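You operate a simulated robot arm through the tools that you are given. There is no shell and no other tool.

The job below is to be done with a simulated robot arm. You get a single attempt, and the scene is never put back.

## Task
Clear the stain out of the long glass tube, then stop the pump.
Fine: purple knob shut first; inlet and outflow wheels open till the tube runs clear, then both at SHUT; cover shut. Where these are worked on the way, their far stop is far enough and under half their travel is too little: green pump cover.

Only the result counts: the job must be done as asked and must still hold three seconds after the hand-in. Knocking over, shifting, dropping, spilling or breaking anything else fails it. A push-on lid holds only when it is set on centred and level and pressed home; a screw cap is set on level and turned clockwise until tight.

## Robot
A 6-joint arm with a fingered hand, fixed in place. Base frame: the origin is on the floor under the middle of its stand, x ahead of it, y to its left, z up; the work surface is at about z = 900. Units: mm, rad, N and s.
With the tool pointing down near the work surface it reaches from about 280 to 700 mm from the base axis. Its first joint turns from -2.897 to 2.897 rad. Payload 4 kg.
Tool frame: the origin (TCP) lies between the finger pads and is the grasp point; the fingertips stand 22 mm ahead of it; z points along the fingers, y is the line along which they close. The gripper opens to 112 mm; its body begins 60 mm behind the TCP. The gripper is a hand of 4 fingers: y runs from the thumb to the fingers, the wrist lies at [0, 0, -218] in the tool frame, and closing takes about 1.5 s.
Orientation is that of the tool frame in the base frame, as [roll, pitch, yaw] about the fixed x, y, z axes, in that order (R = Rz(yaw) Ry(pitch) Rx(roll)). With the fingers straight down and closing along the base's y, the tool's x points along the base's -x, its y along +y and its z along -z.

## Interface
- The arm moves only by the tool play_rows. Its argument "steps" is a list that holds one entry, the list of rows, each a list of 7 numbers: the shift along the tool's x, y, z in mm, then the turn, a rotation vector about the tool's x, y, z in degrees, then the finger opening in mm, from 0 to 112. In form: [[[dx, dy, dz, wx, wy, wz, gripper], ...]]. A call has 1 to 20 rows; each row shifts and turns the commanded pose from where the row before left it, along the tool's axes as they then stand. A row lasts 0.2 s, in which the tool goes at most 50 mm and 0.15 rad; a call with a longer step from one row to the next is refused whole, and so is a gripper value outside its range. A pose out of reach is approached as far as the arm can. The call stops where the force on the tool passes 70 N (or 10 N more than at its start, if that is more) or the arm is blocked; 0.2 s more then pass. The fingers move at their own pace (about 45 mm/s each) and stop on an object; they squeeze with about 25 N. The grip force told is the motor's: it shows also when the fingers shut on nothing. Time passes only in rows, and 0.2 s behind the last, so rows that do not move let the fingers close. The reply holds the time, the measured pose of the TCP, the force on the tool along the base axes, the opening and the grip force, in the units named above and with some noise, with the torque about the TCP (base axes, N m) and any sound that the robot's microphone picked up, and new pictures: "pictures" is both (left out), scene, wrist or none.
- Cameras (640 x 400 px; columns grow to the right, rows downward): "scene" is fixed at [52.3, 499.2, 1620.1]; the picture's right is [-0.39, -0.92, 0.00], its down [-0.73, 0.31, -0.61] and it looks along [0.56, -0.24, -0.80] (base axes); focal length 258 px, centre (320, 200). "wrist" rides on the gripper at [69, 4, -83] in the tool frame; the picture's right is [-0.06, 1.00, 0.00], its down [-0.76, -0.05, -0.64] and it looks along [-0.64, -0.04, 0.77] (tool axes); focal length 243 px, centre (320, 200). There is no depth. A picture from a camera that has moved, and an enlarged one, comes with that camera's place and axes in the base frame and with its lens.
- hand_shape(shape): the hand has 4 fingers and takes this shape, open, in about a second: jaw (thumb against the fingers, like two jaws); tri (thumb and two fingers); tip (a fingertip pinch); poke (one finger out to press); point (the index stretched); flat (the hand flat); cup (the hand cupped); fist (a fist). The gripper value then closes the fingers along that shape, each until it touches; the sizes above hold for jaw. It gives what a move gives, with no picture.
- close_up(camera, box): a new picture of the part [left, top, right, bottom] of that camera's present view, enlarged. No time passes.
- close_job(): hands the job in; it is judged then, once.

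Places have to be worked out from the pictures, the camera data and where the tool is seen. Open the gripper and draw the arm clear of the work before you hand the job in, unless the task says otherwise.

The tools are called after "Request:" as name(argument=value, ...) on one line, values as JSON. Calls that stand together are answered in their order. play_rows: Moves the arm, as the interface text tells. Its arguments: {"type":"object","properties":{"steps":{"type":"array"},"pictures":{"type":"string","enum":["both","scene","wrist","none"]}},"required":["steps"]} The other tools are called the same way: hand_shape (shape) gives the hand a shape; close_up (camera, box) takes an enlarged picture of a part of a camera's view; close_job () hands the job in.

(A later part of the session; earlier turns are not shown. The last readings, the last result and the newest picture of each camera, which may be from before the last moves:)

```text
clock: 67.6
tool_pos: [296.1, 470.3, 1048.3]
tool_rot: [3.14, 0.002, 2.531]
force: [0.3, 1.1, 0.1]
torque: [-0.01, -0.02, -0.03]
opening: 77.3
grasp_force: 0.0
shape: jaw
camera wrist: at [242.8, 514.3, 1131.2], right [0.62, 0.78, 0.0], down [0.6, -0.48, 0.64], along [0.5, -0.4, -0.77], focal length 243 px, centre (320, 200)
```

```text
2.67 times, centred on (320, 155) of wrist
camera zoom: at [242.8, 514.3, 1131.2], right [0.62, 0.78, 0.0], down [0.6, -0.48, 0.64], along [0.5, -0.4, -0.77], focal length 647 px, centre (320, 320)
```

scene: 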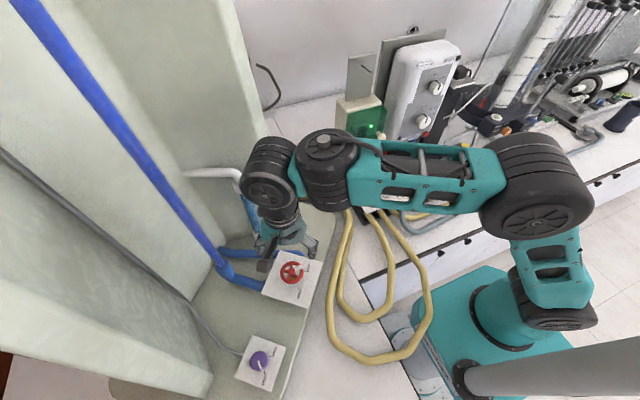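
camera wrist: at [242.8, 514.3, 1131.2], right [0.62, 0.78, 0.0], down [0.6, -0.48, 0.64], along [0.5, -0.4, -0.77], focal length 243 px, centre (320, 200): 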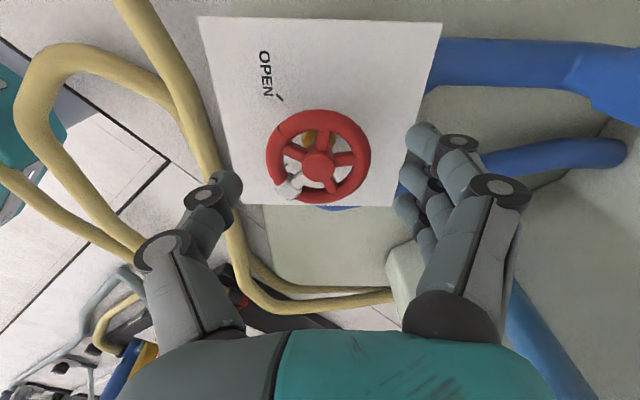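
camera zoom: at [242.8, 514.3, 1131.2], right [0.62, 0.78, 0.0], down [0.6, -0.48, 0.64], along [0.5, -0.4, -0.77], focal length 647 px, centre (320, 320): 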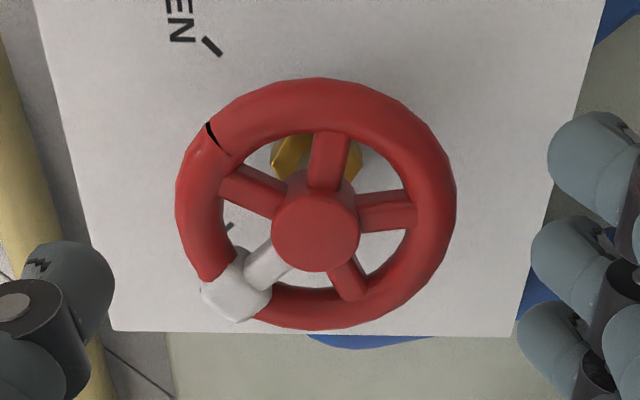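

Hub is centred within 1 mm, about 28 mm below. I descend 29 mm and close the fingers on the outflow wheel.

Request:
play_rows(steps=[[[0, -1, 12, 0, 0, 0, 78], [0, 0, 12, 0, 0, 0, 78], [0, 0, 5, 0, 0, 0, 78], [0, 0, 0, 0, 0, 0, 60], [0, 0, 0, 0, 0, 0, 30], [0, 0, 0, 0, 0, 0, 0], [0, 0, 0, 0, 0, 0, 0], [0, 0, 0, 0, 0, 0, 0], [0, 0, 0, 0, 0, 0, 0]]], pictures="wrist")

```text
clock: 69.6
tool_pos: [296.9, 469.4, 1021.1]
tool_rot: [-3.14, 0.001, 2.532]
force: [0.6, -0.2, -12.1]
torque: [-0.11, 0.03, 0.06]
opening: 42.9
grasp_force: 25.4
shape: jaw
camera wrist: at [242.2, 513.8, 1102.9], right [0.62, 0.78, 0.0], down [0.6, -0.48, 0.64], along [0.5, -0.4, -0.77], focal length 243 px, centre (320, 200)
```

wrist: 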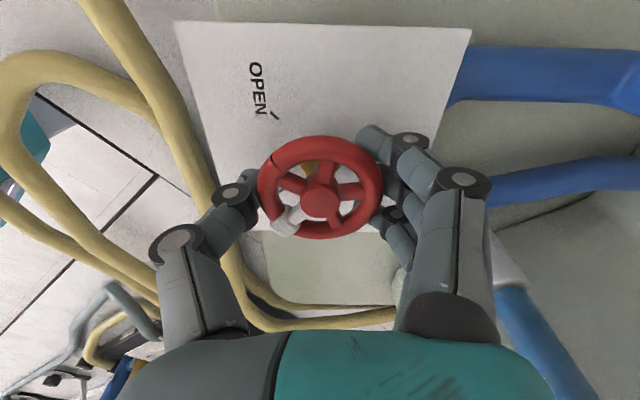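

Wheel gripped. I turn it counter-clockwise, 42° first.

Request:
play_rows(steps=[[[0, 0, 0.7, 0, 0, -6, 0], [0, 0, 0.7, 0, 0, -6, 0], [0, 0, 0, 0, 0, -6, 0], [0, 0, 0, 0, 0, -6, 0], [0, 0, 0, 0, 0, -6, 0], [0, 0, 0, 0, 0, -6, 0], [0, 0, 0, 0, 0, -6, 0], [0, 0, 0, 0, 0, 0, 0]]])

```text
clock: 71.4
tool_pos: [296.8, 469.5, 1019.7]
tool_rot: [-3.141, 0.002, -3.019]
force: [4.5, -1.0, -2.8]
torque: [-0.07, -0.03, 0.01]
opening: 42.8
grasp_force: 25.3
shape: jaw
camera wrist: at [226.9, 465.9, 1102.1], right [-0.06, 1.0, 0.0], down [0.76, 0.05, 0.64], along [0.64, 0.04, -0.77], focal length 243 px, centre (320, 200)
```

scene: 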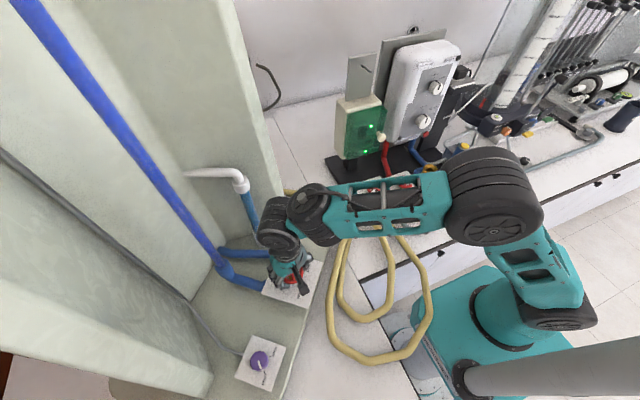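
wrist: 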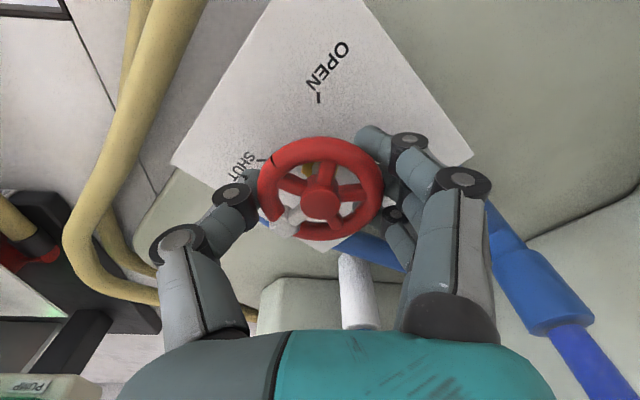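

Smooth. I continue turning counter-clockwise, 84° more.

Request:
play_rows(steps=[[[0, 0, 0, 0, 0, -6, 0], [0, 0, 0, 0, 0, -6, 0], [0, 0, 0, 0, 0, -6, 0], [0, 0, 0, 0, 0, -6, 0], [0, 0, 0, 0, 0, -6, 0], [0, 0, 0, 0, 0, -6, 0], [0, 0, 0, 0, 0, -6, 0], [0, 0, 0, 0, 0, 0, 0]]], pictures="none")

Request:
play_rows(steps=[[[0, 0, 0, 0, 0, -6, 0], [0, 0, 0, 0, 0, -6, 0], [0, 0, 0, 0, 0, -6, 0], [0, 0, 0, 0, 0, -6, 0], [0, 0, 0, 0, 0, -6, 0], [0, 0, 0, 0, 0, -6, 0], [0, 0, 0, 0, 0, -6, 0], [0, 0, 0, 0, 0, 0, 0]]])

```text
clock: 73.2
tool_pos: [296.9, 469.1, 1020.4]
tool_rot: [-3.139, 0.0, -2.284]
force: [3.2, -2.2, -11.9]
torque: [-0.07, -0.13, 0.02]
opening: 43.2
grasp_force: 25.4
shape: jaw
```

```text
clock: 75.0
tool_pos: [296.8, 470.2, 1020.3]
tool_rot: [-3.14, -0.002, -1.551]
force: [2.4, -0.1, -15.1]
torque: [0.05, -0.21, 0.02]
opening: 42.9
grasp_force: 24.7
shape: jaw
camera wrist: at [293.3, 400.7, 1102.8], right [-1.0, 0.04, 0.0], down [0.03, 0.77, 0.64], along [0.03, 0.64, -0.77], focal length 243 px, centre (320, 200)
```

scene: 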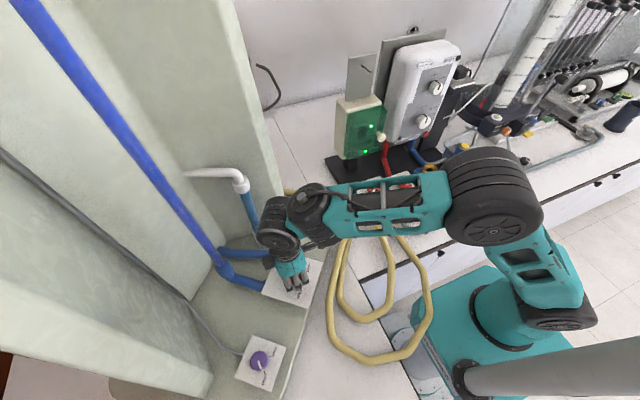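
wrist: 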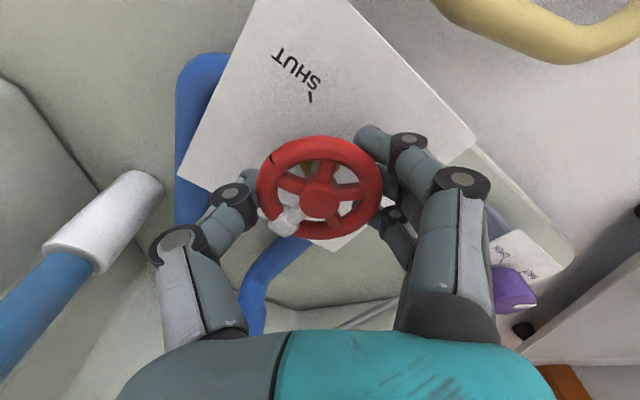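

126° turned. I continue 30° more.

Request:
play_rows(steps=[[[0, 0, 0, 0, 0, -6, 0], [0, 0, 0, 0, 0, -6, 0], [0, 0, 0, 0, 0, -6, 0], [0, 0, 0, 0, 0, -6, 0], [0, 0, 0, 0, 0, -6, 0], [0, 0, 0, 0, 0, 0, 0]]])

Request:
close_up(camera="scene", box=[0, 0, 260, 290])

```text
clock: 76.4
tool_pos: [296.9, 468.6, 1020.9]
tool_rot: [-3.14, -0.002, -1.028]
force: [2.1, 2.8, -15.6]
torque: [0.12, -0.12, 0.03]
opening: 42.8
grasp_force: 24.7
shape: jaw
camera wrist: at [328.5, 408.2, 1102.8], right [-0.89, -0.46, 0.0], down [-0.35, 0.68, 0.64], along [-0.29, 0.57, -0.77], focal length 243 px, centre (320, 200)
```

scene: 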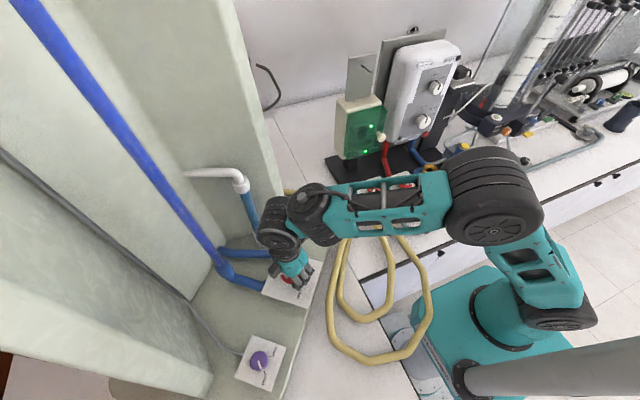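
wrist: 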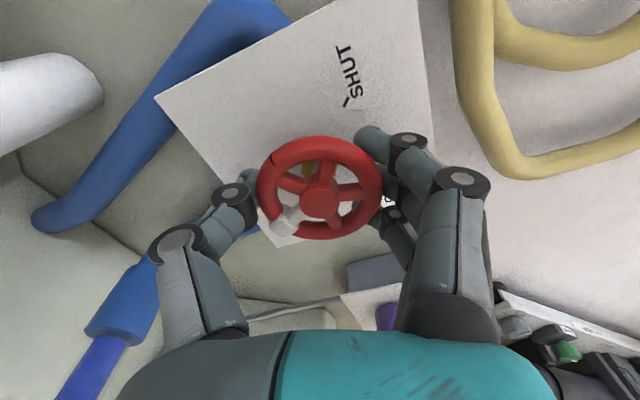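

```text
1.38 times, centred on (130, 145) of scene
camera zoom: at [52.3, 499.2, 1620.1], right [-0.39, -0.92, 0.0], down [-0.73, 0.31, -0.61], along [0.56, -0.24, -0.8], focal length 357 px, centre (582, 276)
```

zoom: 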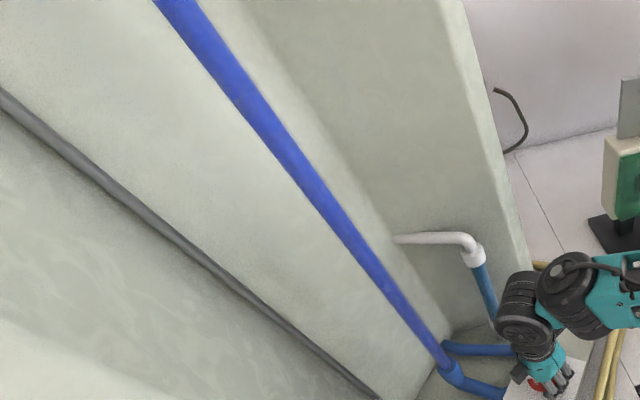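

The outflow wheel has turned 156° so far; the tube is still dark blue. I re-grip: open partly, rotate the hand back clockwise ~102°, and close again.

Request:
play_rows(steps=[[[0, 0, 0, 0, 0, 0, 80], [0, 0, 0, 0, 0, 0, 80], [0, 0, 0, 0, 0, 0, 80], [0, 0, 0, 0, 0, 0, 80], [0, 0, 0, 0, 0, 8.5, 80], [0, 0, 0, 0, 0, 8.5, 80], [0, 0, 0, 0, 0, 8.5, 80], [0, 0, 0, 0, 0, 8.5, 80], [0, 0, 0, 0, 0, 8.5, 80], [0, 0, 0, 0, 0, 8.5, 80], [0, 0, 0, 0, 0, 8.5, 80], [0, 0, 0, 0, 0, 8.5, 80], [0, 0, 0, 0, 0, 8.5, 80], [0, 0, 0, 0, 0, 8.5, 80], [0, 0, 0, 0, 0, 8.5, 80], [0, 0, 0, 0, 0, 8.5, 80], [0, 0, 0, 0, 0, 0, 80]]], pictures="wrist")

```text
clock: 80.0
tool_pos: [296.6, 469.7, 1020.6]
tool_rot: [3.141, 0.002, -2.812]
force: [-0.4, -0.2, 0.2]
torque: [-0.02, 0.0, 0.01]
opening: 79.8
grasp_force: 0.1
shape: jaw
camera wrist: at [228.9, 451.7, 1102.6], right [-0.26, 0.96, 0.0], down [0.74, 0.2, 0.64], along [0.62, 0.17, -0.77], focal length 243 px, centre (320, 200)
```

wrist: 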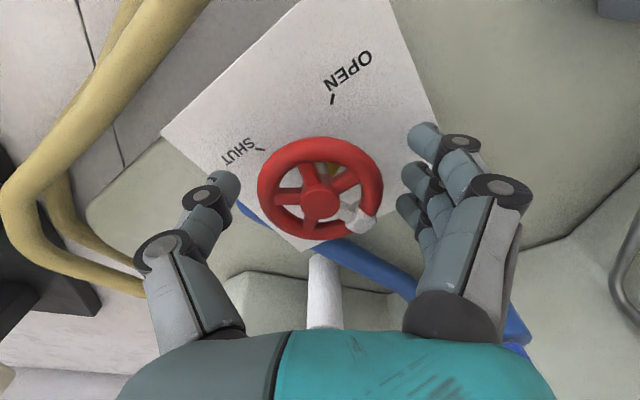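

Good orientation (yaw ≈199°). I close and turn counter-clockwise again.

Request:
play_rows(steps=[[[0, 0, 0, 0, 0, 0, 50], [0, 0, 0, 0, 0, 0, 20], [0, 0, 0, 0, 0, 0, 0], [0, 0, 0, 0, 0, 0, 0], [0, 0, 0, 0, 0, 0, 0], [0, 0, 0, 0, 0, 0, 0], [0, 0, 0, 0, 0, -5, 0], [0, 0, 0, 0, 0, -6, 0], [0, 0, 0, 0, 0, -6, 0], [0, 0, 0, 0, 0, -6, 0], [0, 0, 0, 0, 0, -6, 0], [0, 0, 0, 0, 0, -6, 0], [0, 0, 0, 0, 0, -6, 0], [0, 0, 0, 0, 0, 0, 0]]], pictures="wrist")

```text
clock: 83.0
tool_pos: [296.8, 469.2, 1020.0]
tool_rot: [-3.139, 0.001, -2.095]
force: [-0.7, -5.2, -15.7]
torque: [-0.1, -0.05, 0.0]
opening: 41.9
grasp_force: 25.2
shape: jaw
camera wrist: at [257.8, 411.8, 1102.2], right [-0.83, 0.55, 0.0], down [0.42, 0.64, 0.64], along [0.36, 0.53, -0.77], focal length 243 px, centre (320, 200)
```

wrist: 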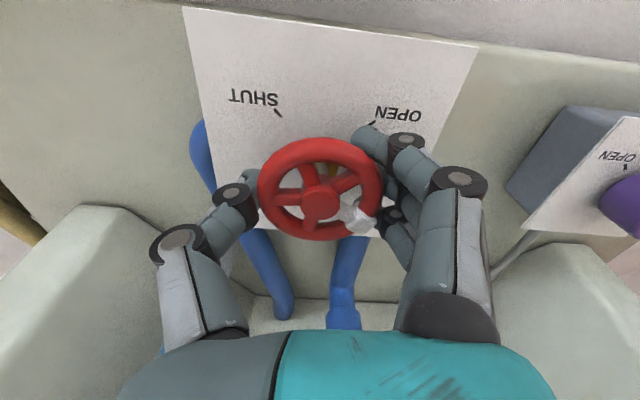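

197° total. I turn on by another 60°, then approach the stop carefully.

Request:
play_rows(steps=[[[0, 0, 0, 0, 0, -6, 0], [0, 0, 0, 0, 0, -6, 0], [0, 0, 0, 0, 0, -6, 0], [0, 0, 0, 0, 0, -6, 0], [0, 0, 0, 0, 0, -6, 0], [0, 0, 0, 0, 0, -6, 0], [0, 0, 0, 0, 0, -6, 0], [0, 0, 0, 0, 0, -6, 0], [0, 0, 0, 0, 0, -6, 0], [0, 0, 0, 0, 0, -6, 0], [0, 0, 0, 0, 0, 0, 0]]], pictures="both")

```text
clock: 85.4
tool_pos: [296.0, 469.0, 1022.2]
tool_rot: [-3.139, -0.001, -1.048]
force: [7.8, -2.6, -24.8]
torque: [0.09, -0.22, -0.01]
opening: 42.1
grasp_force: 24.7
shape: jaw
camera wrist: at [327.2, 407.2, 1102.9], right [-0.9, -0.44, 0.0], down [-0.34, 0.69, 0.64], along [-0.28, 0.58, -0.77], focal length 243 px, centre (320, 200)
```

scene: 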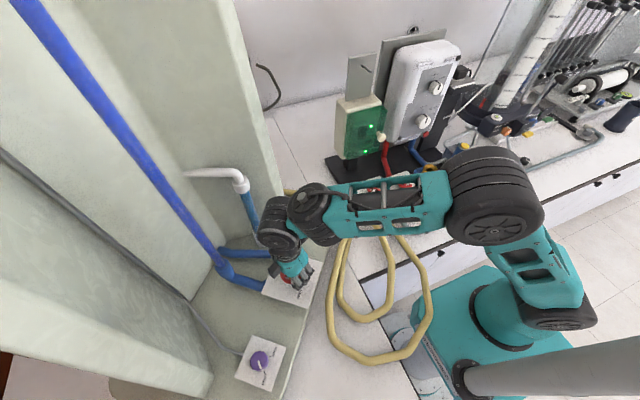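
wrist: 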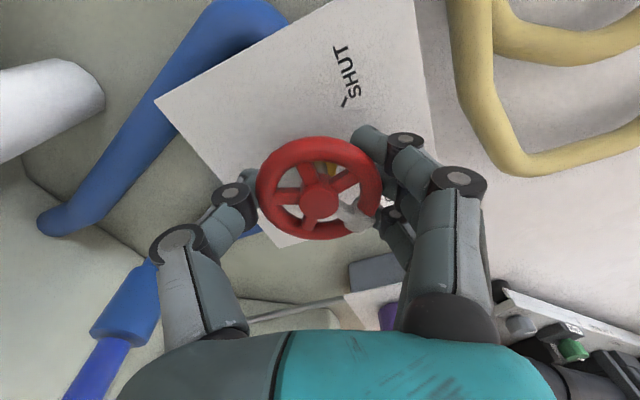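

257° turned. I turn the last ~15° to feel the stop, then check the tube.

Request:
play_rows(steps=[[[0, 0, 0.8, 0, 0, -5, 0], [0, 0, 0, 0, 0, -4, 0], [0, 0, 0, 0, 0, -4, 0], [0, 0, 0, 0, 0, -4, 0], [0, 0, 0, 0, 0, 0, 0]]], pictures="both")

Request:
close_up(camera="scene", box=[0, 0, 260, 290])

```text
clock: 86.6
tool_pos: [297.9, 469.8, 1019.6]
tool_rot: [-3.14, -0.002, -0.749]
force: [4.1, -4.8, -17.0]
torque: [0.07, -0.13, -0.88]
opening: 41.9
grasp_force: 25.0
shape: jaw
camera wrist: at [344.4, 419.3, 1102.5], right [-0.73, -0.69, 0.0], down [-0.53, 0.56, 0.64], along [-0.44, 0.47, -0.77], focal length 243 px, centre (320, 200)
```

scene: 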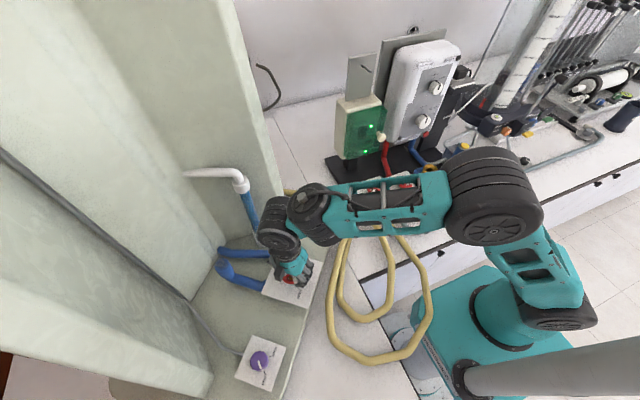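
wrist: 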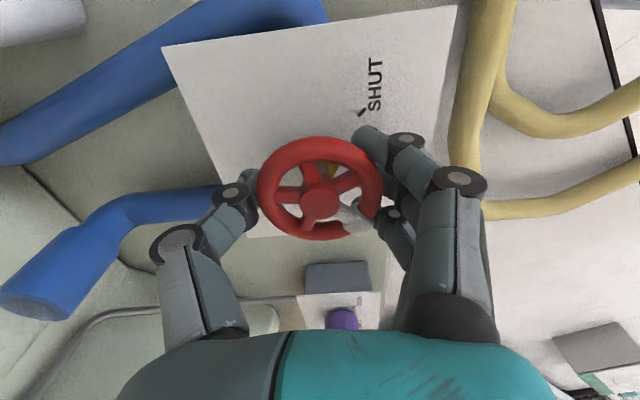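

```text
1.38 times, centred on (130, 145) of scene
camera zoom: at [52.3, 499.2, 1620.1], right [-0.39, -0.92, 0.0], down [-0.73, 0.31, -0.61], along [0.56, -0.24, -0.8], focal length 357 px, centre (582, 276)
```

zoom: 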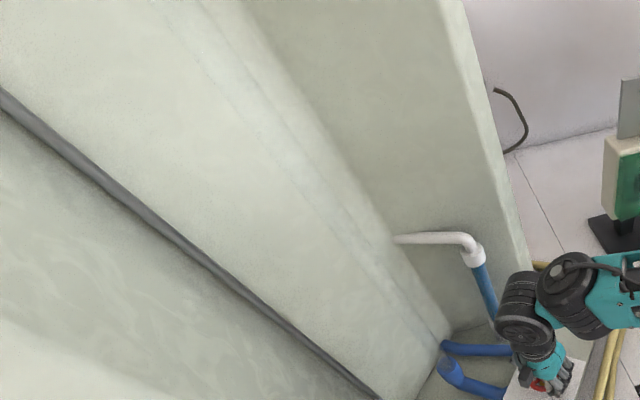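

The long tube has run clear (it is now transparent) with both wheels open. Now I close the outflow: turn clockwise 114° in this grip.

Request:
play_rows(steps=[[[0, 0, 0, 0, 0, 6, 0], [0, 0, 0, 0, 0, 6, 0], [0, 0, 0, 0, 0, 6, 0], [0, 0, 0, 0, 0, 6, 0], [0, 0, 0, 0, 0, 6, 0], [0, 0, 0, 0, 0, 6, 0], [0, 0, 0, 0, 0, 6, 0], [0, 0, 0, 0, 0, 6, 0], [0, 0, 0, 0, 0, 6, 0], [0, 0, 0, 0, 0, 6, 0], [0, 0, 0, 0, 0, 6, 0], [0, 0, 0, 0, 0, 6, 0], [0, 0, 0, 0, 0, 6, 0], [0, 0, 0, 0, 0, 6, 0], [0, 0, 0, 0, 0, 6, 0], [0, 0, 0, 0, 0, 6, 0], [0, 0, 0, 0, 0, 6, 0], [0, 0, 0, 0, 0, 6, 0], [0, 0, 0, 0, 0, 6, 0], [0, 0, 0, 0, 0, 0, 0]]], pictures="both")

```text
clock: 90.8
tool_pos: [296.6, 468.8, 1019.3]
tool_rot: [-3.14, 0.004, -2.743]
force: [-3.1, 4.5, -12.0]
torque: [-0.16, -0.02, -0.02]
opening: 41.0
grasp_force: 24.6
shape: jaw
camera wrist: at [230.4, 446.7, 1101.5], right [-0.33, 0.94, 0.0], down [0.72, 0.25, 0.64], along [0.61, 0.21, -0.77], focal length 243 px, centre (320, 200)
```

scene: 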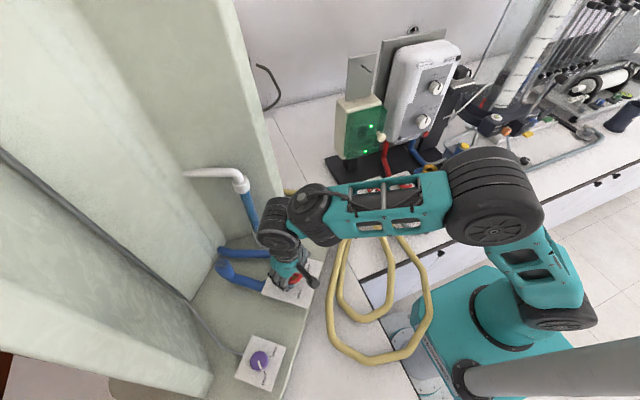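
wrist: 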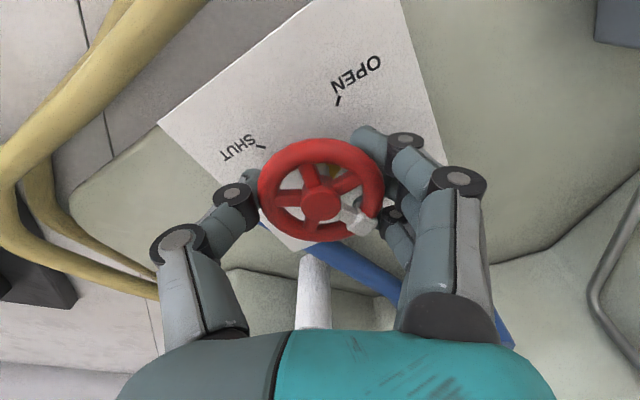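

Now re-grip for the rest: open, rotate the hand back counter-clockwise ~98°, close.

Request:
play_rows(steps=[[[0, 0, 0, 0, 0, 0, 80], [0, 0, 0, 0, 0, 0, 80], [0, 0, 0, 0, 0, 0, 80], [0, 0, 0, 0, 0, 0, 80], [0, 0, 0, 0, 0, -8.5, 80], [0, 0, 0, 0, 0, -8.5, 80], [0, 0, 0, 0, 0, -8.5, 80], [0, 0, 0, 0, 0, -8.5, 80], [0, 0, 0, 0, 0, -8.5, 80], [0, 0, 0, 0, 0, -8.5, 80], [0, 0, 0, 0, 0, -8.5, 80], [0, 0, 0, 0, 0, -8.5, 80], [0, 0, 0, 0, 0, -8.5, 80], [0, 0, 0, 0, 0, -8.5, 80], [0, 0, 0, 0, 0, -8.5, 80], [0, 0, 0, 0, 0, -4.5, 80], [0, 0, 0, 0, 0, 0, 80]]], pictures="wrist")

```text
clock: 94.4
tool_pos: [296.3, 469.0, 1019.1]
tool_rot: [-3.138, -0.002, -1.029]
force: [-0.6, 0.0, -1.1]
torque: [0.0, -0.01, 0.01]
opening: 79.5
grasp_force: 0.0
shape: jaw
camera wrist: at [327.6, 407.7, 1102.3], right [-0.89, -0.46, 0.0], down [-0.35, 0.68, 0.64], along [-0.29, 0.57, -0.77], focal length 243 px, centre (320, 200)
```

wrist: 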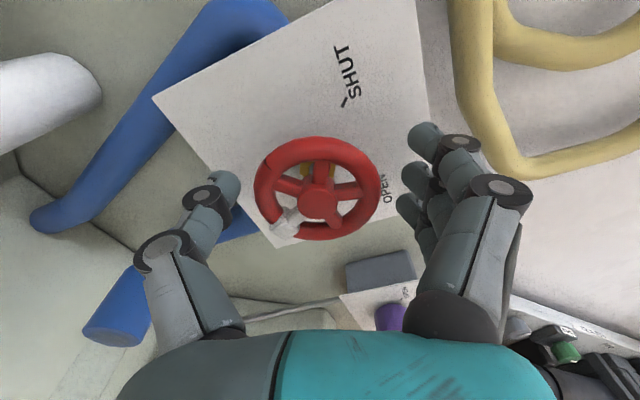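

I close on the wheel and turn clockwise toward SHUT.

Request:
play_rows(steps=[[[0, 0, 0, 0, 0, 0, 50], [0, 0, 0, 0, 0, 0, 20], [0, 0, 0, 0, 0, 0, 0], [0, 0, 0, 0, 0, 0, 0], [0, 0, 0, 0, 0, 0, 0], [0, 0, 0, 0, 0, 0, 0], [0, 0, 0, 0, 0, 6, 0], [0, 0, 0, 0, 0, 6, 0], [0, 0, 0, 0, 0, 6, 0], [0, 0, 0, 0, 0, 6, 0], [0, 0, 0, 0, 0, 6, 0], [0, 0, 0, 0, 0, 6, 0], [0, 0, 0, 0, 0, 6, 0], [0, 0, 0, 0, 0, 6, 0], [0, 0, 0, 0, 0, 6, 0], [0, 0, 0, 0, 0, 6, 0], [0, 0, 0, 0, 0, 6, 0], [0, 0, 0, 0, 0, 6, 0], [0, 0, 0, 0, 0, 0, 0]]], pictures="wrist")

```text
clock: 98.4
tool_pos: [297.4, 470.2, 1019.5]
tool_rot: [-3.138, 0.001, -2.288]
force: [-3.1, 6.8, -18.7]
torque: [-0.02, -0.06, 0.01]
opening: 40.8
grasp_force: 25.2
shape: jaw
camera wrist: at [247.4, 420.8, 1101.7], right [-0.71, 0.7, 0.0], down [0.54, 0.54, 0.64], along [0.45, 0.46, -0.77], focal length 243 px, centre (320, 200)
```

wrist: 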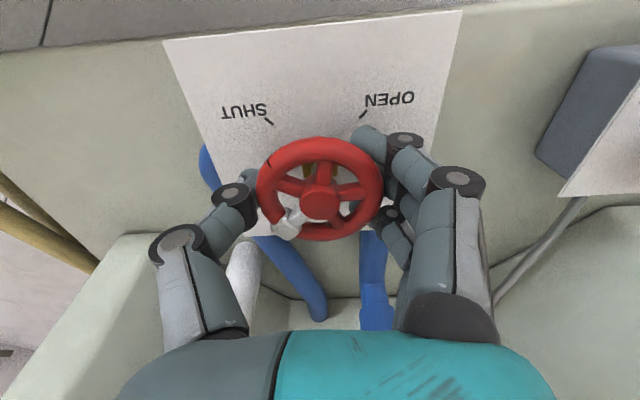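

Request:
play_rows(steps=[[[0, 0, 0, 0, 0, 6, 0], [0, 0, 0, 0, 0, 6, 0], [0, 0, 0, 0, 0, 6, 0], [0, 0, 0, 0, 0, 6, 0], [0, 0, 0, 0, 0, 6, 0], [0, 0, 0, 0, 0, 6, 0], [0, 0, 0, 0, 0, 6, 0], [0, 0, 0, 0, 0, 6, 0], [0, 0, 0, 0, 0, 6, 0], [0, 0, 0, 0, 0, 6, 0], [0, 0, 0, 0, 0, 6, 0], [0, 0, 0, 0, 0, 6, 0], [0, 0, 0, 0, 0, 0, 0]]], pictures="wrist")

```text
clock: 101.2
tool_pos: [296.3, 469.1, 1018.3]
tool_rot: [3.14, 0.002, 2.737]
force: [8.4, 4.5, -11.3]
torque: [-0.02, -0.01, 0.02]
opening: 40.7
grasp_force: 25.0
shape: jaw
camera wrist: at [234.1, 501.4, 1101.1], right [0.45, 0.89, 0.0], down [0.68, -0.35, 0.64], along [0.58, -0.29, -0.77], focal length 243 px, centre (320, 200)
```

wrist: 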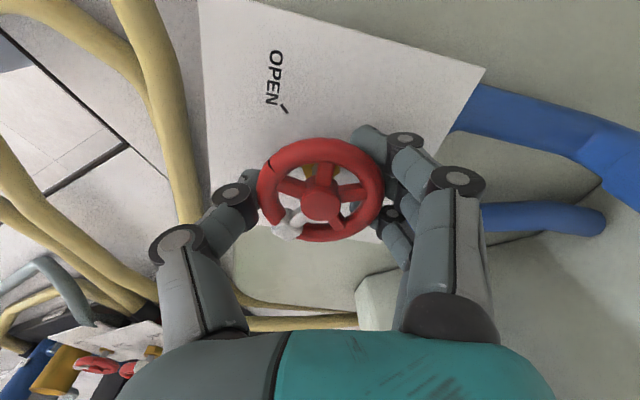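

Near SHUT now; I turn small steps until the stop is felt.

Request:
play_rows(steps=[[[0, 0, 0, 0, 0, 5, 0], [0, 0, 0, 0, 0, 5, 0], [0, 0, 0, 0, 0, 4, 0], [0, 0, 0, 0, 0, 0, 0]]], pictures="none")

Request:
play_rows(steps=[[[0, 0, 0, 0, 0, 4, 0], [0, 0, 0, 0, 0, 4, 0], [0, 0, 0, 0, 0, 0, 0]]], pictures="wrist")

```text
clock: 102.2
tool_pos: [296.4, 469.7, 1019.5]
tool_rot: [-3.141, 0.001, 2.493]
force: [5.0, 0.9, -16.7]
torque: [-0.07, 0.02, 0.03]
opening: 40.8
grasp_force: 24.7
shape: jaw
```

```text
clock: 103.0
tool_pos: [296.0, 470.0, 1019.1]
tool_rot: [3.142, 0.0, 2.358]
force: [0.6, 11.2, -21.3]
torque: [-0.11, 0.12, 0.85]
opening: 39.9
grasp_force: 25.3
shape: jaw
camera wrist: at [249.3, 522.5, 1101.6], right [0.75, 0.66, 0.0], down [0.51, -0.57, 0.64], along [0.43, -0.48, -0.77], focal length 243 px, centre (320, 200)
```

wrist: 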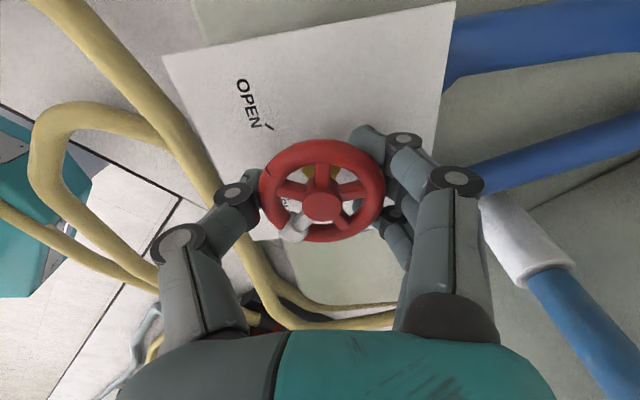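

Torque 0.85 N m: the outflow is firmly at SHUT. I release, lift and turn the hand to the travel yaw.

Request:
play_rows(steps=[[[0, 0, 0, 0, 0, 0, 80], [0, 0, 0, 0, 0, 0, 80], [0, 0, 0, 0, 0, 0, 80], [0, 0, 0, 0, 0, 0, 80], [0, 0, -25, 0, 0, 0, 80], [0, 0, -35, 0, 0, 0, 80], [0, 0, -35, 0, 0, 0, 80], [0, 0, -35, 0, 0, -8.5, 80], [0, 0, 0, 0, 0, -8.5, 80], [0, 0, 0, 0, 0, -8.5, 80], [0, 0, 0, 0, 0, -8.5, 80], [0, 0, 0, 0, 0, -8.5, 80], [0, 0, 0, 0, 0, -8.5, 80], [0, 0, 0, 0, 0, -8.5, 80], [0, 0, 0, 0, 0, -8.5, 80], [0, 0, 0, 0, 0, -8.5, 80], [0, 0, 0, 0, 0, -8.5, 80], [0, 0, 0, 0, 0, -5, 80], [0, 0, 0, 0, 0, 0, 80]]])

Request:
close_up(camera="wrist", box=[240, 30, 400, 180])

```text
clock: 107.0
tool_pos: [296.6, 469.9, 1149.6]
tool_rot: [-3.141, 0.0, -2.354]
force: [-0.6, -0.2, -0.6]
torque: [-0.01, 0.0, 0.02]
opening: 79.8
grasp_force: 0.0
shape: jaw
camera wrist: at [243.8, 423.4, 1231.3], right [-0.66, 0.75, 0.0], down [0.57, 0.51, 0.64], along [0.48, 0.42, -0.77], focal length 243 px, centre (320, 200)
```

scene: 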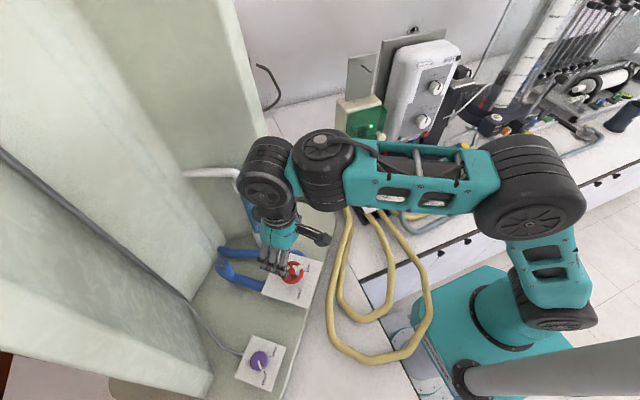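
wrist: 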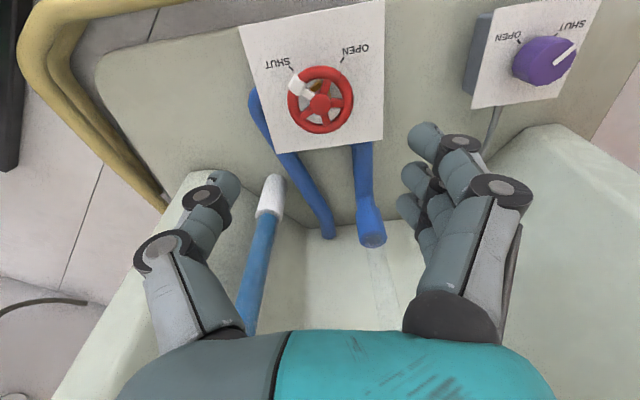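

```text
2.67 times, centred on (320, 105) of wrist
camera zoom: at [243.8, 423.4, 1231.3], right [-0.66, 0.75, 0.0], down [0.57, 0.51, 0.64], along [0.48, 0.42, -0.77], focal length 647 px, centre (320, 453)
```

zoom: 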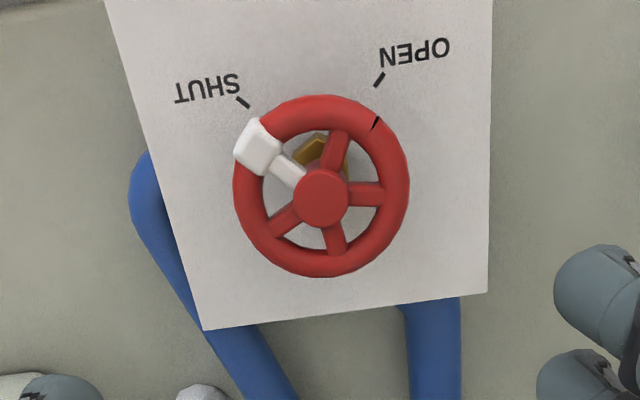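

Outflow at SHUT, purple at SHUT, and the tube is clear. I travel back to above the inlet wheel.

Request:
play_rows(steps=[[[14.7, -42.7, 0, 0, 0, 0, 80], [14.7, -42.7, 0, 0, 0, 0, 80], [14.7, -42.7, 0, 0, 0, 0, 80], [14.7, -42.7, 0, 0, 0, 0, 80], [14.7, -42.7, 0, 0, 0, 0, 80], [14.7, -42.7, 0, 0, 0, 0, 80], [14.7, -42.7, 0, 0, 0, 0, 80], [14.7, -42.7, 0, 0, 0, 0, 80], [0, 0, 0, 0, 0, -8, 80], [0, 0, 0, 0, 0, -8, 80], [0, 0, 0, 0, 0, -8, 80], [0, 0, 0, 0, 0, -8, 80], [0, 0, 0, 0, 0, -7, 80], [0, 0, 0, 0, 0, 0, 80]]])

Request:
close_up(camera="wrist", box=[240, 30, 400, 180])

```text
clock: 110.0
tool_pos: [454.9, 144.9, 1149.4]
tool_rot: [-3.14, -0.001, -1.674]
force: [0.6, -1.0, -0.2]
torque: [0.0, -0.01, -0.01]
opening: 79.5
grasp_force: 0.1
shape: jaw
camera wrist: at [442.6, 77.4, 1231.3], right [-0.99, 0.17, 0.0], down [0.13, 0.76, 0.64], along [0.11, 0.63, -0.77], focal length 243 px, centre (320, 200)
```

scene: 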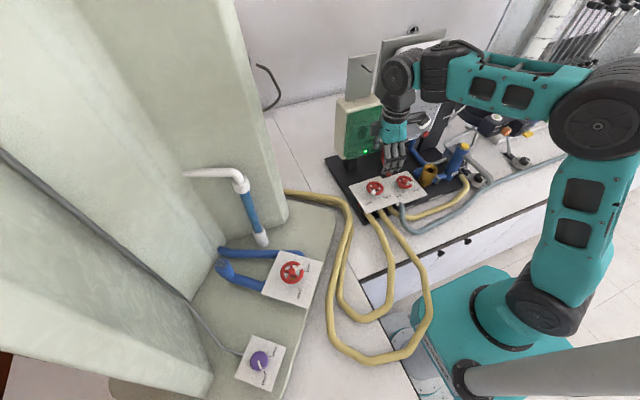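
wrist: 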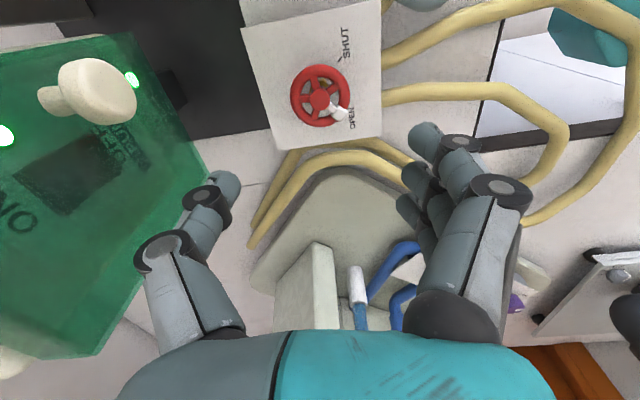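

```text
2.67 times, centred on (320, 105) of wrist
camera zoom: at [442.6, 77.4, 1231.3], right [-0.99, 0.17, 0.0], down [0.13, 0.76, 0.64], along [0.11, 0.63, -0.77], focal length 647 px, centre (320, 453)
```

zoom: 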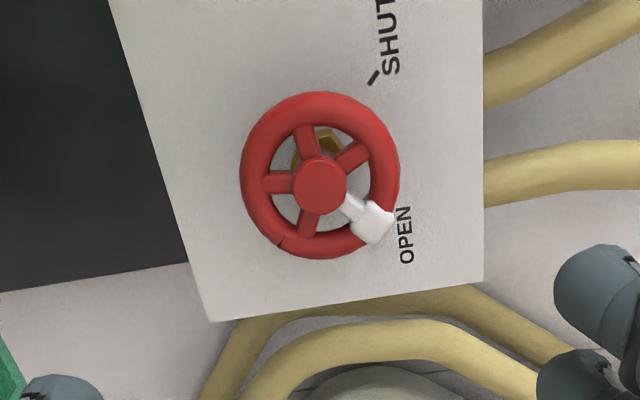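

Hub centred under the tool (≈137 mm below). I descend 138 mm and grip the inlet wheel.

Request:
play_rows(steps=[[[0, 0, 30, 0, 0, 0, 80], [0, 0, 35, 0, 0, 0, 80], [0, 0, 30, 0, 0, 0, 80], [0, 0, 25, 0, 0, 0, 80], [0, 0, 13, 0, 0, 0, 80], [0, 0, 5, 0, 0, 0, 80], [0, 0, 0, 0, 0, 0, 60], [0, 0, 0, 0, 0, 0, 30], [0, 0, 0, 0, 0, 0, 0], [0, 0, 0, 0, 0, 0, 0], [0, 0, 0, 0, 0, 0, 0], [0, 0, 0, 0, 0, 0, 0]]], pictures="wrist")

```text
clock: 112.6
tool_pos: [455.7, 144.9, 1011.2]
tool_rot: [3.141, -0.001, -1.676]
force: [-0.1, 0.3, -14.0]
torque: [0.0, -0.09, -0.07]
opening: 36.8
grasp_force: 25.4
shape: jaw
camera wrist: at [443.3, 77.2, 1093.6], right [-0.99, 0.17, 0.0], down [0.13, 0.76, 0.64], along [0.11, 0.63, -0.77], focal length 243 px, centre (320, 200)
```

wrist: 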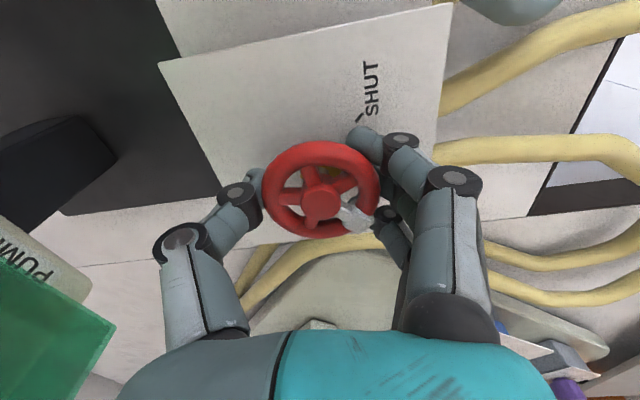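

Gripped. I turn clockwise 114°.

Request:
play_rows(steps=[[[0, 0, 0, 0, 0, 6, 0], [0, 0, 0, 0, 0, 6, 0], [0, 0, 0, 0, 0, 6, 0], [0, 0, 0, 0, 0, 6, 0], [0, 0, 0, 0, 0, 6, 0], [0, 0, 0, 0, 0, 6, 0], [0, 0, 0, 0, 0, 6, 0], [0, 0, 0, 0, 0, 6, 0], [0, 0, 0, 0, 0, 6, 0], [0, 0, 0, 0, 0, 6, 0], [0, 0, 0, 0, 0, 6, 0], [0, 0, 0, 0, 0, 6, 0], [0, 0, 0, 0, 0, 6, 0], [0, 0, 0, 0, 0, 6, 0], [0, 0, 0, 0, 0, 6, 0], [0, 0, 0, 0, 0, 6, 0], [0, 0, 0, 0, 0, 6, 0], [0, 0, 0, 0, 0, 6, 0], [0, 0, 0, 0, 0, 6, 0], [0, 0, 0, 0, 0, 0, 0]]], pictures="wrist")

```text
clock: 116.8
tool_pos: [454.0, 143.8, 1011.5]
tool_rot: [3.141, 0.001, 2.616]
force: [0.2, 1.2, -19.8]
torque: [-0.17, 0.07, 0.0]
opening: 36.2
grasp_force: 24.9
shape: jaw
camera wrist: at [396.7, 183.6, 1093.8], right [0.55, 0.83, 0.0], down [0.64, -0.43, 0.64], along [0.54, -0.36, -0.77], focal length 243 px, centre (320, 200)
```

wrist: 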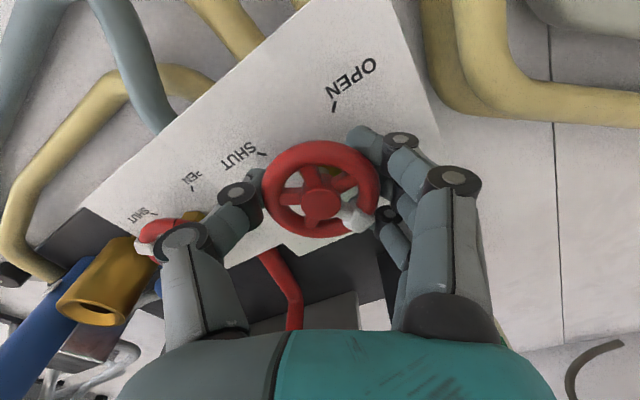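

Now re-grip: open, lift 40 mm (to clear the neighbouring wheel), rotate back counter-clockwise 102°.

Request:
play_rows(steps=[[[0, 0, 0, 0, 0, 0, 78], [0, 0, 0, 0, 0, 0, 78], [0, 0, 0, 0, 0, 0, 78], [0, 0, 0, 0, 0, 0, 78], [0, 0, -20, 0, 0, 0, 78], [0, 0, -20, 0, 0, 0, 78], [0, 0, 0, 0, 0, -8.5, 78], [0, 0, 0, 0, 0, -8.5, 78], [0, 0, 0, 0, 0, -8.5, 78], [0, 0, 0, 0, 0, -8.5, 78], [0, 0, 0, 0, 0, -8.5, 78], [0, 0, 0, 0, 0, -8.5, 78], [0, 0, 0, 0, 0, -8.5, 78], [0, 0, 0, 0, 0, -8.5, 78], [0, 0, 0, 0, 0, -8.5, 78], [0, 0, 0, 0, 0, -8.5, 78], [0, 0, 0, 0, 0, -8.5, 78], [0, 0, 0, 0, 0, -8.5, 78], [0, 0, 0, 0, 0, 0, 78]]], pictures="wrist")

```text
clock: 120.8
tool_pos: [454.7, 143.8, 1051.8]
tool_rot: [-3.14, 0.001, -1.884]
force: [-0.3, 0.6, 1.3]
torque: [-0.01, -0.01, 0.0]
opening: 77.7
grasp_force: 0.0
shape: jaw
camera wrist: at [428.4, 80.2, 1134.1], right [-0.93, 0.37, 0.0], down [0.28, 0.71, 0.64], along [0.24, 0.6, -0.77], focal length 243 px, centre (320, 200)
```

wrist: 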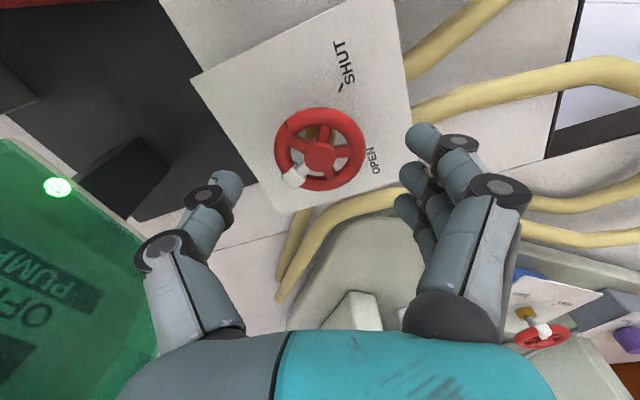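

I lower 40 mm, grip, and begin the remaining clockwise turn.

Request:
play_rows(steps=[[[0, 0, 20, 0, 0, 0, 78], [0, 0, 15, 0, 0, 0, 78], [0, 0, 5, 0, 0, 0, 78], [0, 0, 0, 0, 0, 0, 50], [0, 0, 0, 0, 0, 0, 20], [0, 0, 0, 0, 0, 0, 0], [0, 0, 0, 0, 0, 0, 0], [0, 0, 0, 0, 0, 0, 0], [0, 0, 0, 0, 0, 0, 0], [0, 0, 0, 0, 0, 5, 0], [0, 0, 0, 0, 0, 6, 0], [0, 0, 0, 0, 0, 6, 0], [0, 0, 0, 0, 0, 6, 0], [0, 0, 0, 0, 0, 6, 0], [0, 0, 0, 0, 0, 6, 0], [0, 0, 0, 0, 0, 6, 0], [0, 0, 0, 0, 0, 6, 0], [0, 0, 0, 0, 0, 6, 0], [0, 0, 0, 0, 0, 0, 0]]], pictures="wrist")

```text
clock: 124.8
tool_pos: [455.7, 144.7, 1010.2]
tool_rot: [3.141, 0.0, -2.812]
force: [2.2, 0.9, -40.5]
torque: [-0.23, -0.03, -0.01]
opening: 34.2
grasp_force: 25.2
shape: jaw
camera wrist: at [387.4, 126.9, 1093.6], right [-0.26, 0.96, 0.0], down [0.74, 0.2, 0.64], along [0.62, 0.17, -0.77], focal length 243 px, centre (320, 200)
```

wrist: 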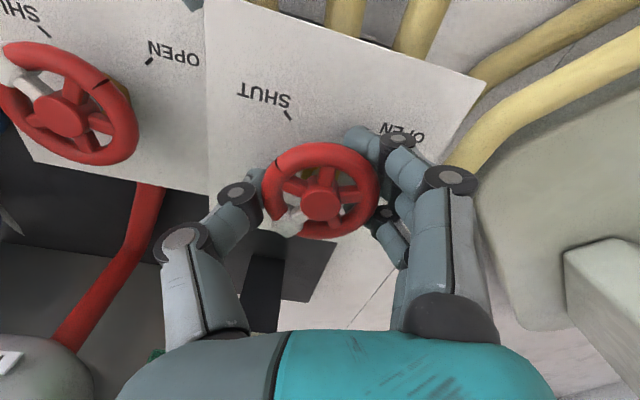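

There's a downward pull (−40 N) as the fingers hook under the rim; I lower 2 mm while turning on clockwise.

Request:
play_rows(steps=[[[0, 0, 1, 0, 0, 5, 0], [0, 0, 1, 0, 0, 5, 0], [0, 0, 0, 0, 0, 6, 0], [0, 0, 0, 0, 0, 6, 0], [0, 0, 0, 0, 0, 0, 0]]], pictures="wrist")

```text
clock: 126.0
tool_pos: [454.3, 144.8, 1008.9]
tool_rot: [3.141, 0.004, 3.088]
force: [-2.2, -0.5, -8.2]
torque: [-0.12, 0.04, -0.03]
opening: 34.2
grasp_force: 25.2
shape: jaw
camera wrist: at [385.2, 153.3, 1091.4], right [0.12, 0.99, 0.0], down [0.76, -0.09, 0.64], along [0.64, -0.07, -0.76], focal length 243 px, centre (320, 200)
```

wrist: 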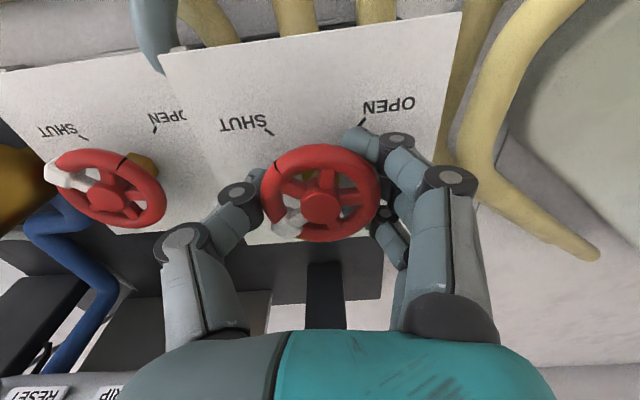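

Good, force relieved. I continue clockwise about 72°.

Request:
play_rows(steps=[[[0, 0, 0, 0, 0, 6, 0], [0, 0, 0, 0, 0, 6, 0], [0, 0, 0, 0, 0, 6, 0], [0, 0, 0, 0, 0, 6, 0], [0, 0, 0, 0, 0, 6, 0], [0, 0, 0, 0, 0, 6, 0], [0, 0, 0, 0, 0, 6, 0], [0, 0, 0, 0, 0, 6, 0], [0, 0, 0, 0, 0, 6, 0], [0, 0, 0, 0, 0, 6, 0], [0, 0, 0, 0, 0, 6, 0], [0, 0, 0, 0, 0, 6, 0], [0, 0, 0, 0, 0, 0, 0]]], pictures="wrist")

```text
clock: 128.8
tool_pos: [454.8, 145.1, 1009.2]
tool_rot: [3.14, 0.0, 1.83]
force: [-5.0, 4.4, -17.3]
torque: [0.0, 0.19, 0.02]
opening: 33.9
grasp_force: 25.5
shape: jaw
camera wrist: at [440.8, 213.6, 1091.8], right [0.98, 0.2, 0.0], down [0.15, -0.75, 0.64], along [0.13, -0.63, -0.77], focal length 243 px, centre (320, 200)
```

wrist: 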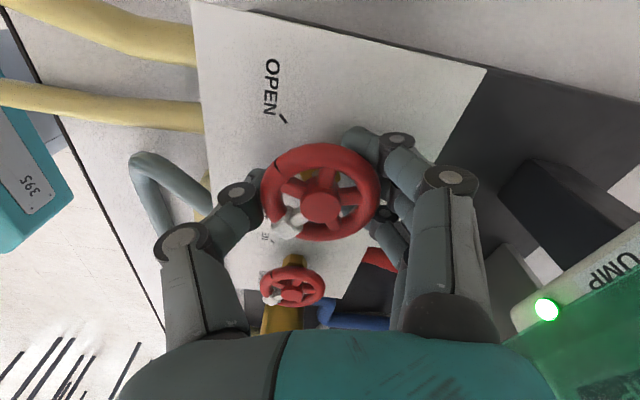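

Close to SHUT; small steps until the stop.

Request:
play_rows(steps=[[[0, 0, 0, 0, 0, 5, 0], [0, 0, 0, 0, 0, 4, 0], [0, 0, 0, 0, 0, 4, 0], [0, 0, 0, 0, 0, 0, 0]]], pictures="none")

Request:
play_rows(steps=[[[0, 0, 0, 0, 0, 4, 0], [0, 0, 0, 0, 0, 4, 0], [0, 0, 0, 0, 0, 0, 0]]], pictures="wrist")

```text
clock: 129.8
tool_pos: [452.9, 144.9, 1011.1]
tool_rot: [3.141, 0.001, 1.606]
force: [-1.2, 4.5, -28.6]
torque: [-0.04, 0.2, 0.91]
opening: 34.2
grasp_force: 25.3
shape: jaw
```

```text
clock: 130.6
tool_pos: [454.7, 146.7, 1008.5]
tool_rot: [3.14, 0.001, 1.467]
force: [-3.3, 16.6, -28.0]
torque: [0.06, 0.25, 1.05]
opening: 33.5
grasp_force: 24.8
shape: jaw
camera wrist: at [466.1, 214.4, 1092.0], right [0.99, -0.17, 0.0], down [-0.13, -0.76, 0.64], along [-0.11, -0.63, -0.77], focal length 243 px, centre (320, 200)
```

wrist: 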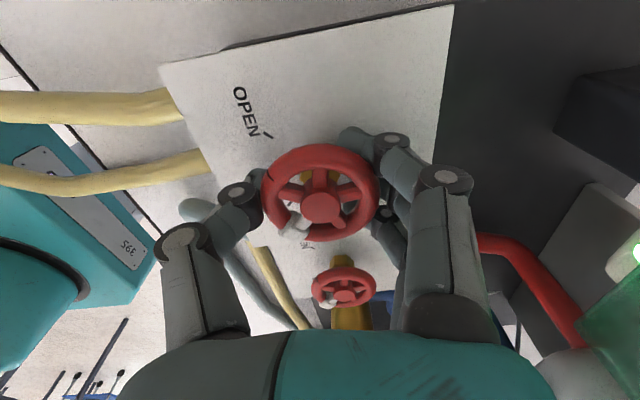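

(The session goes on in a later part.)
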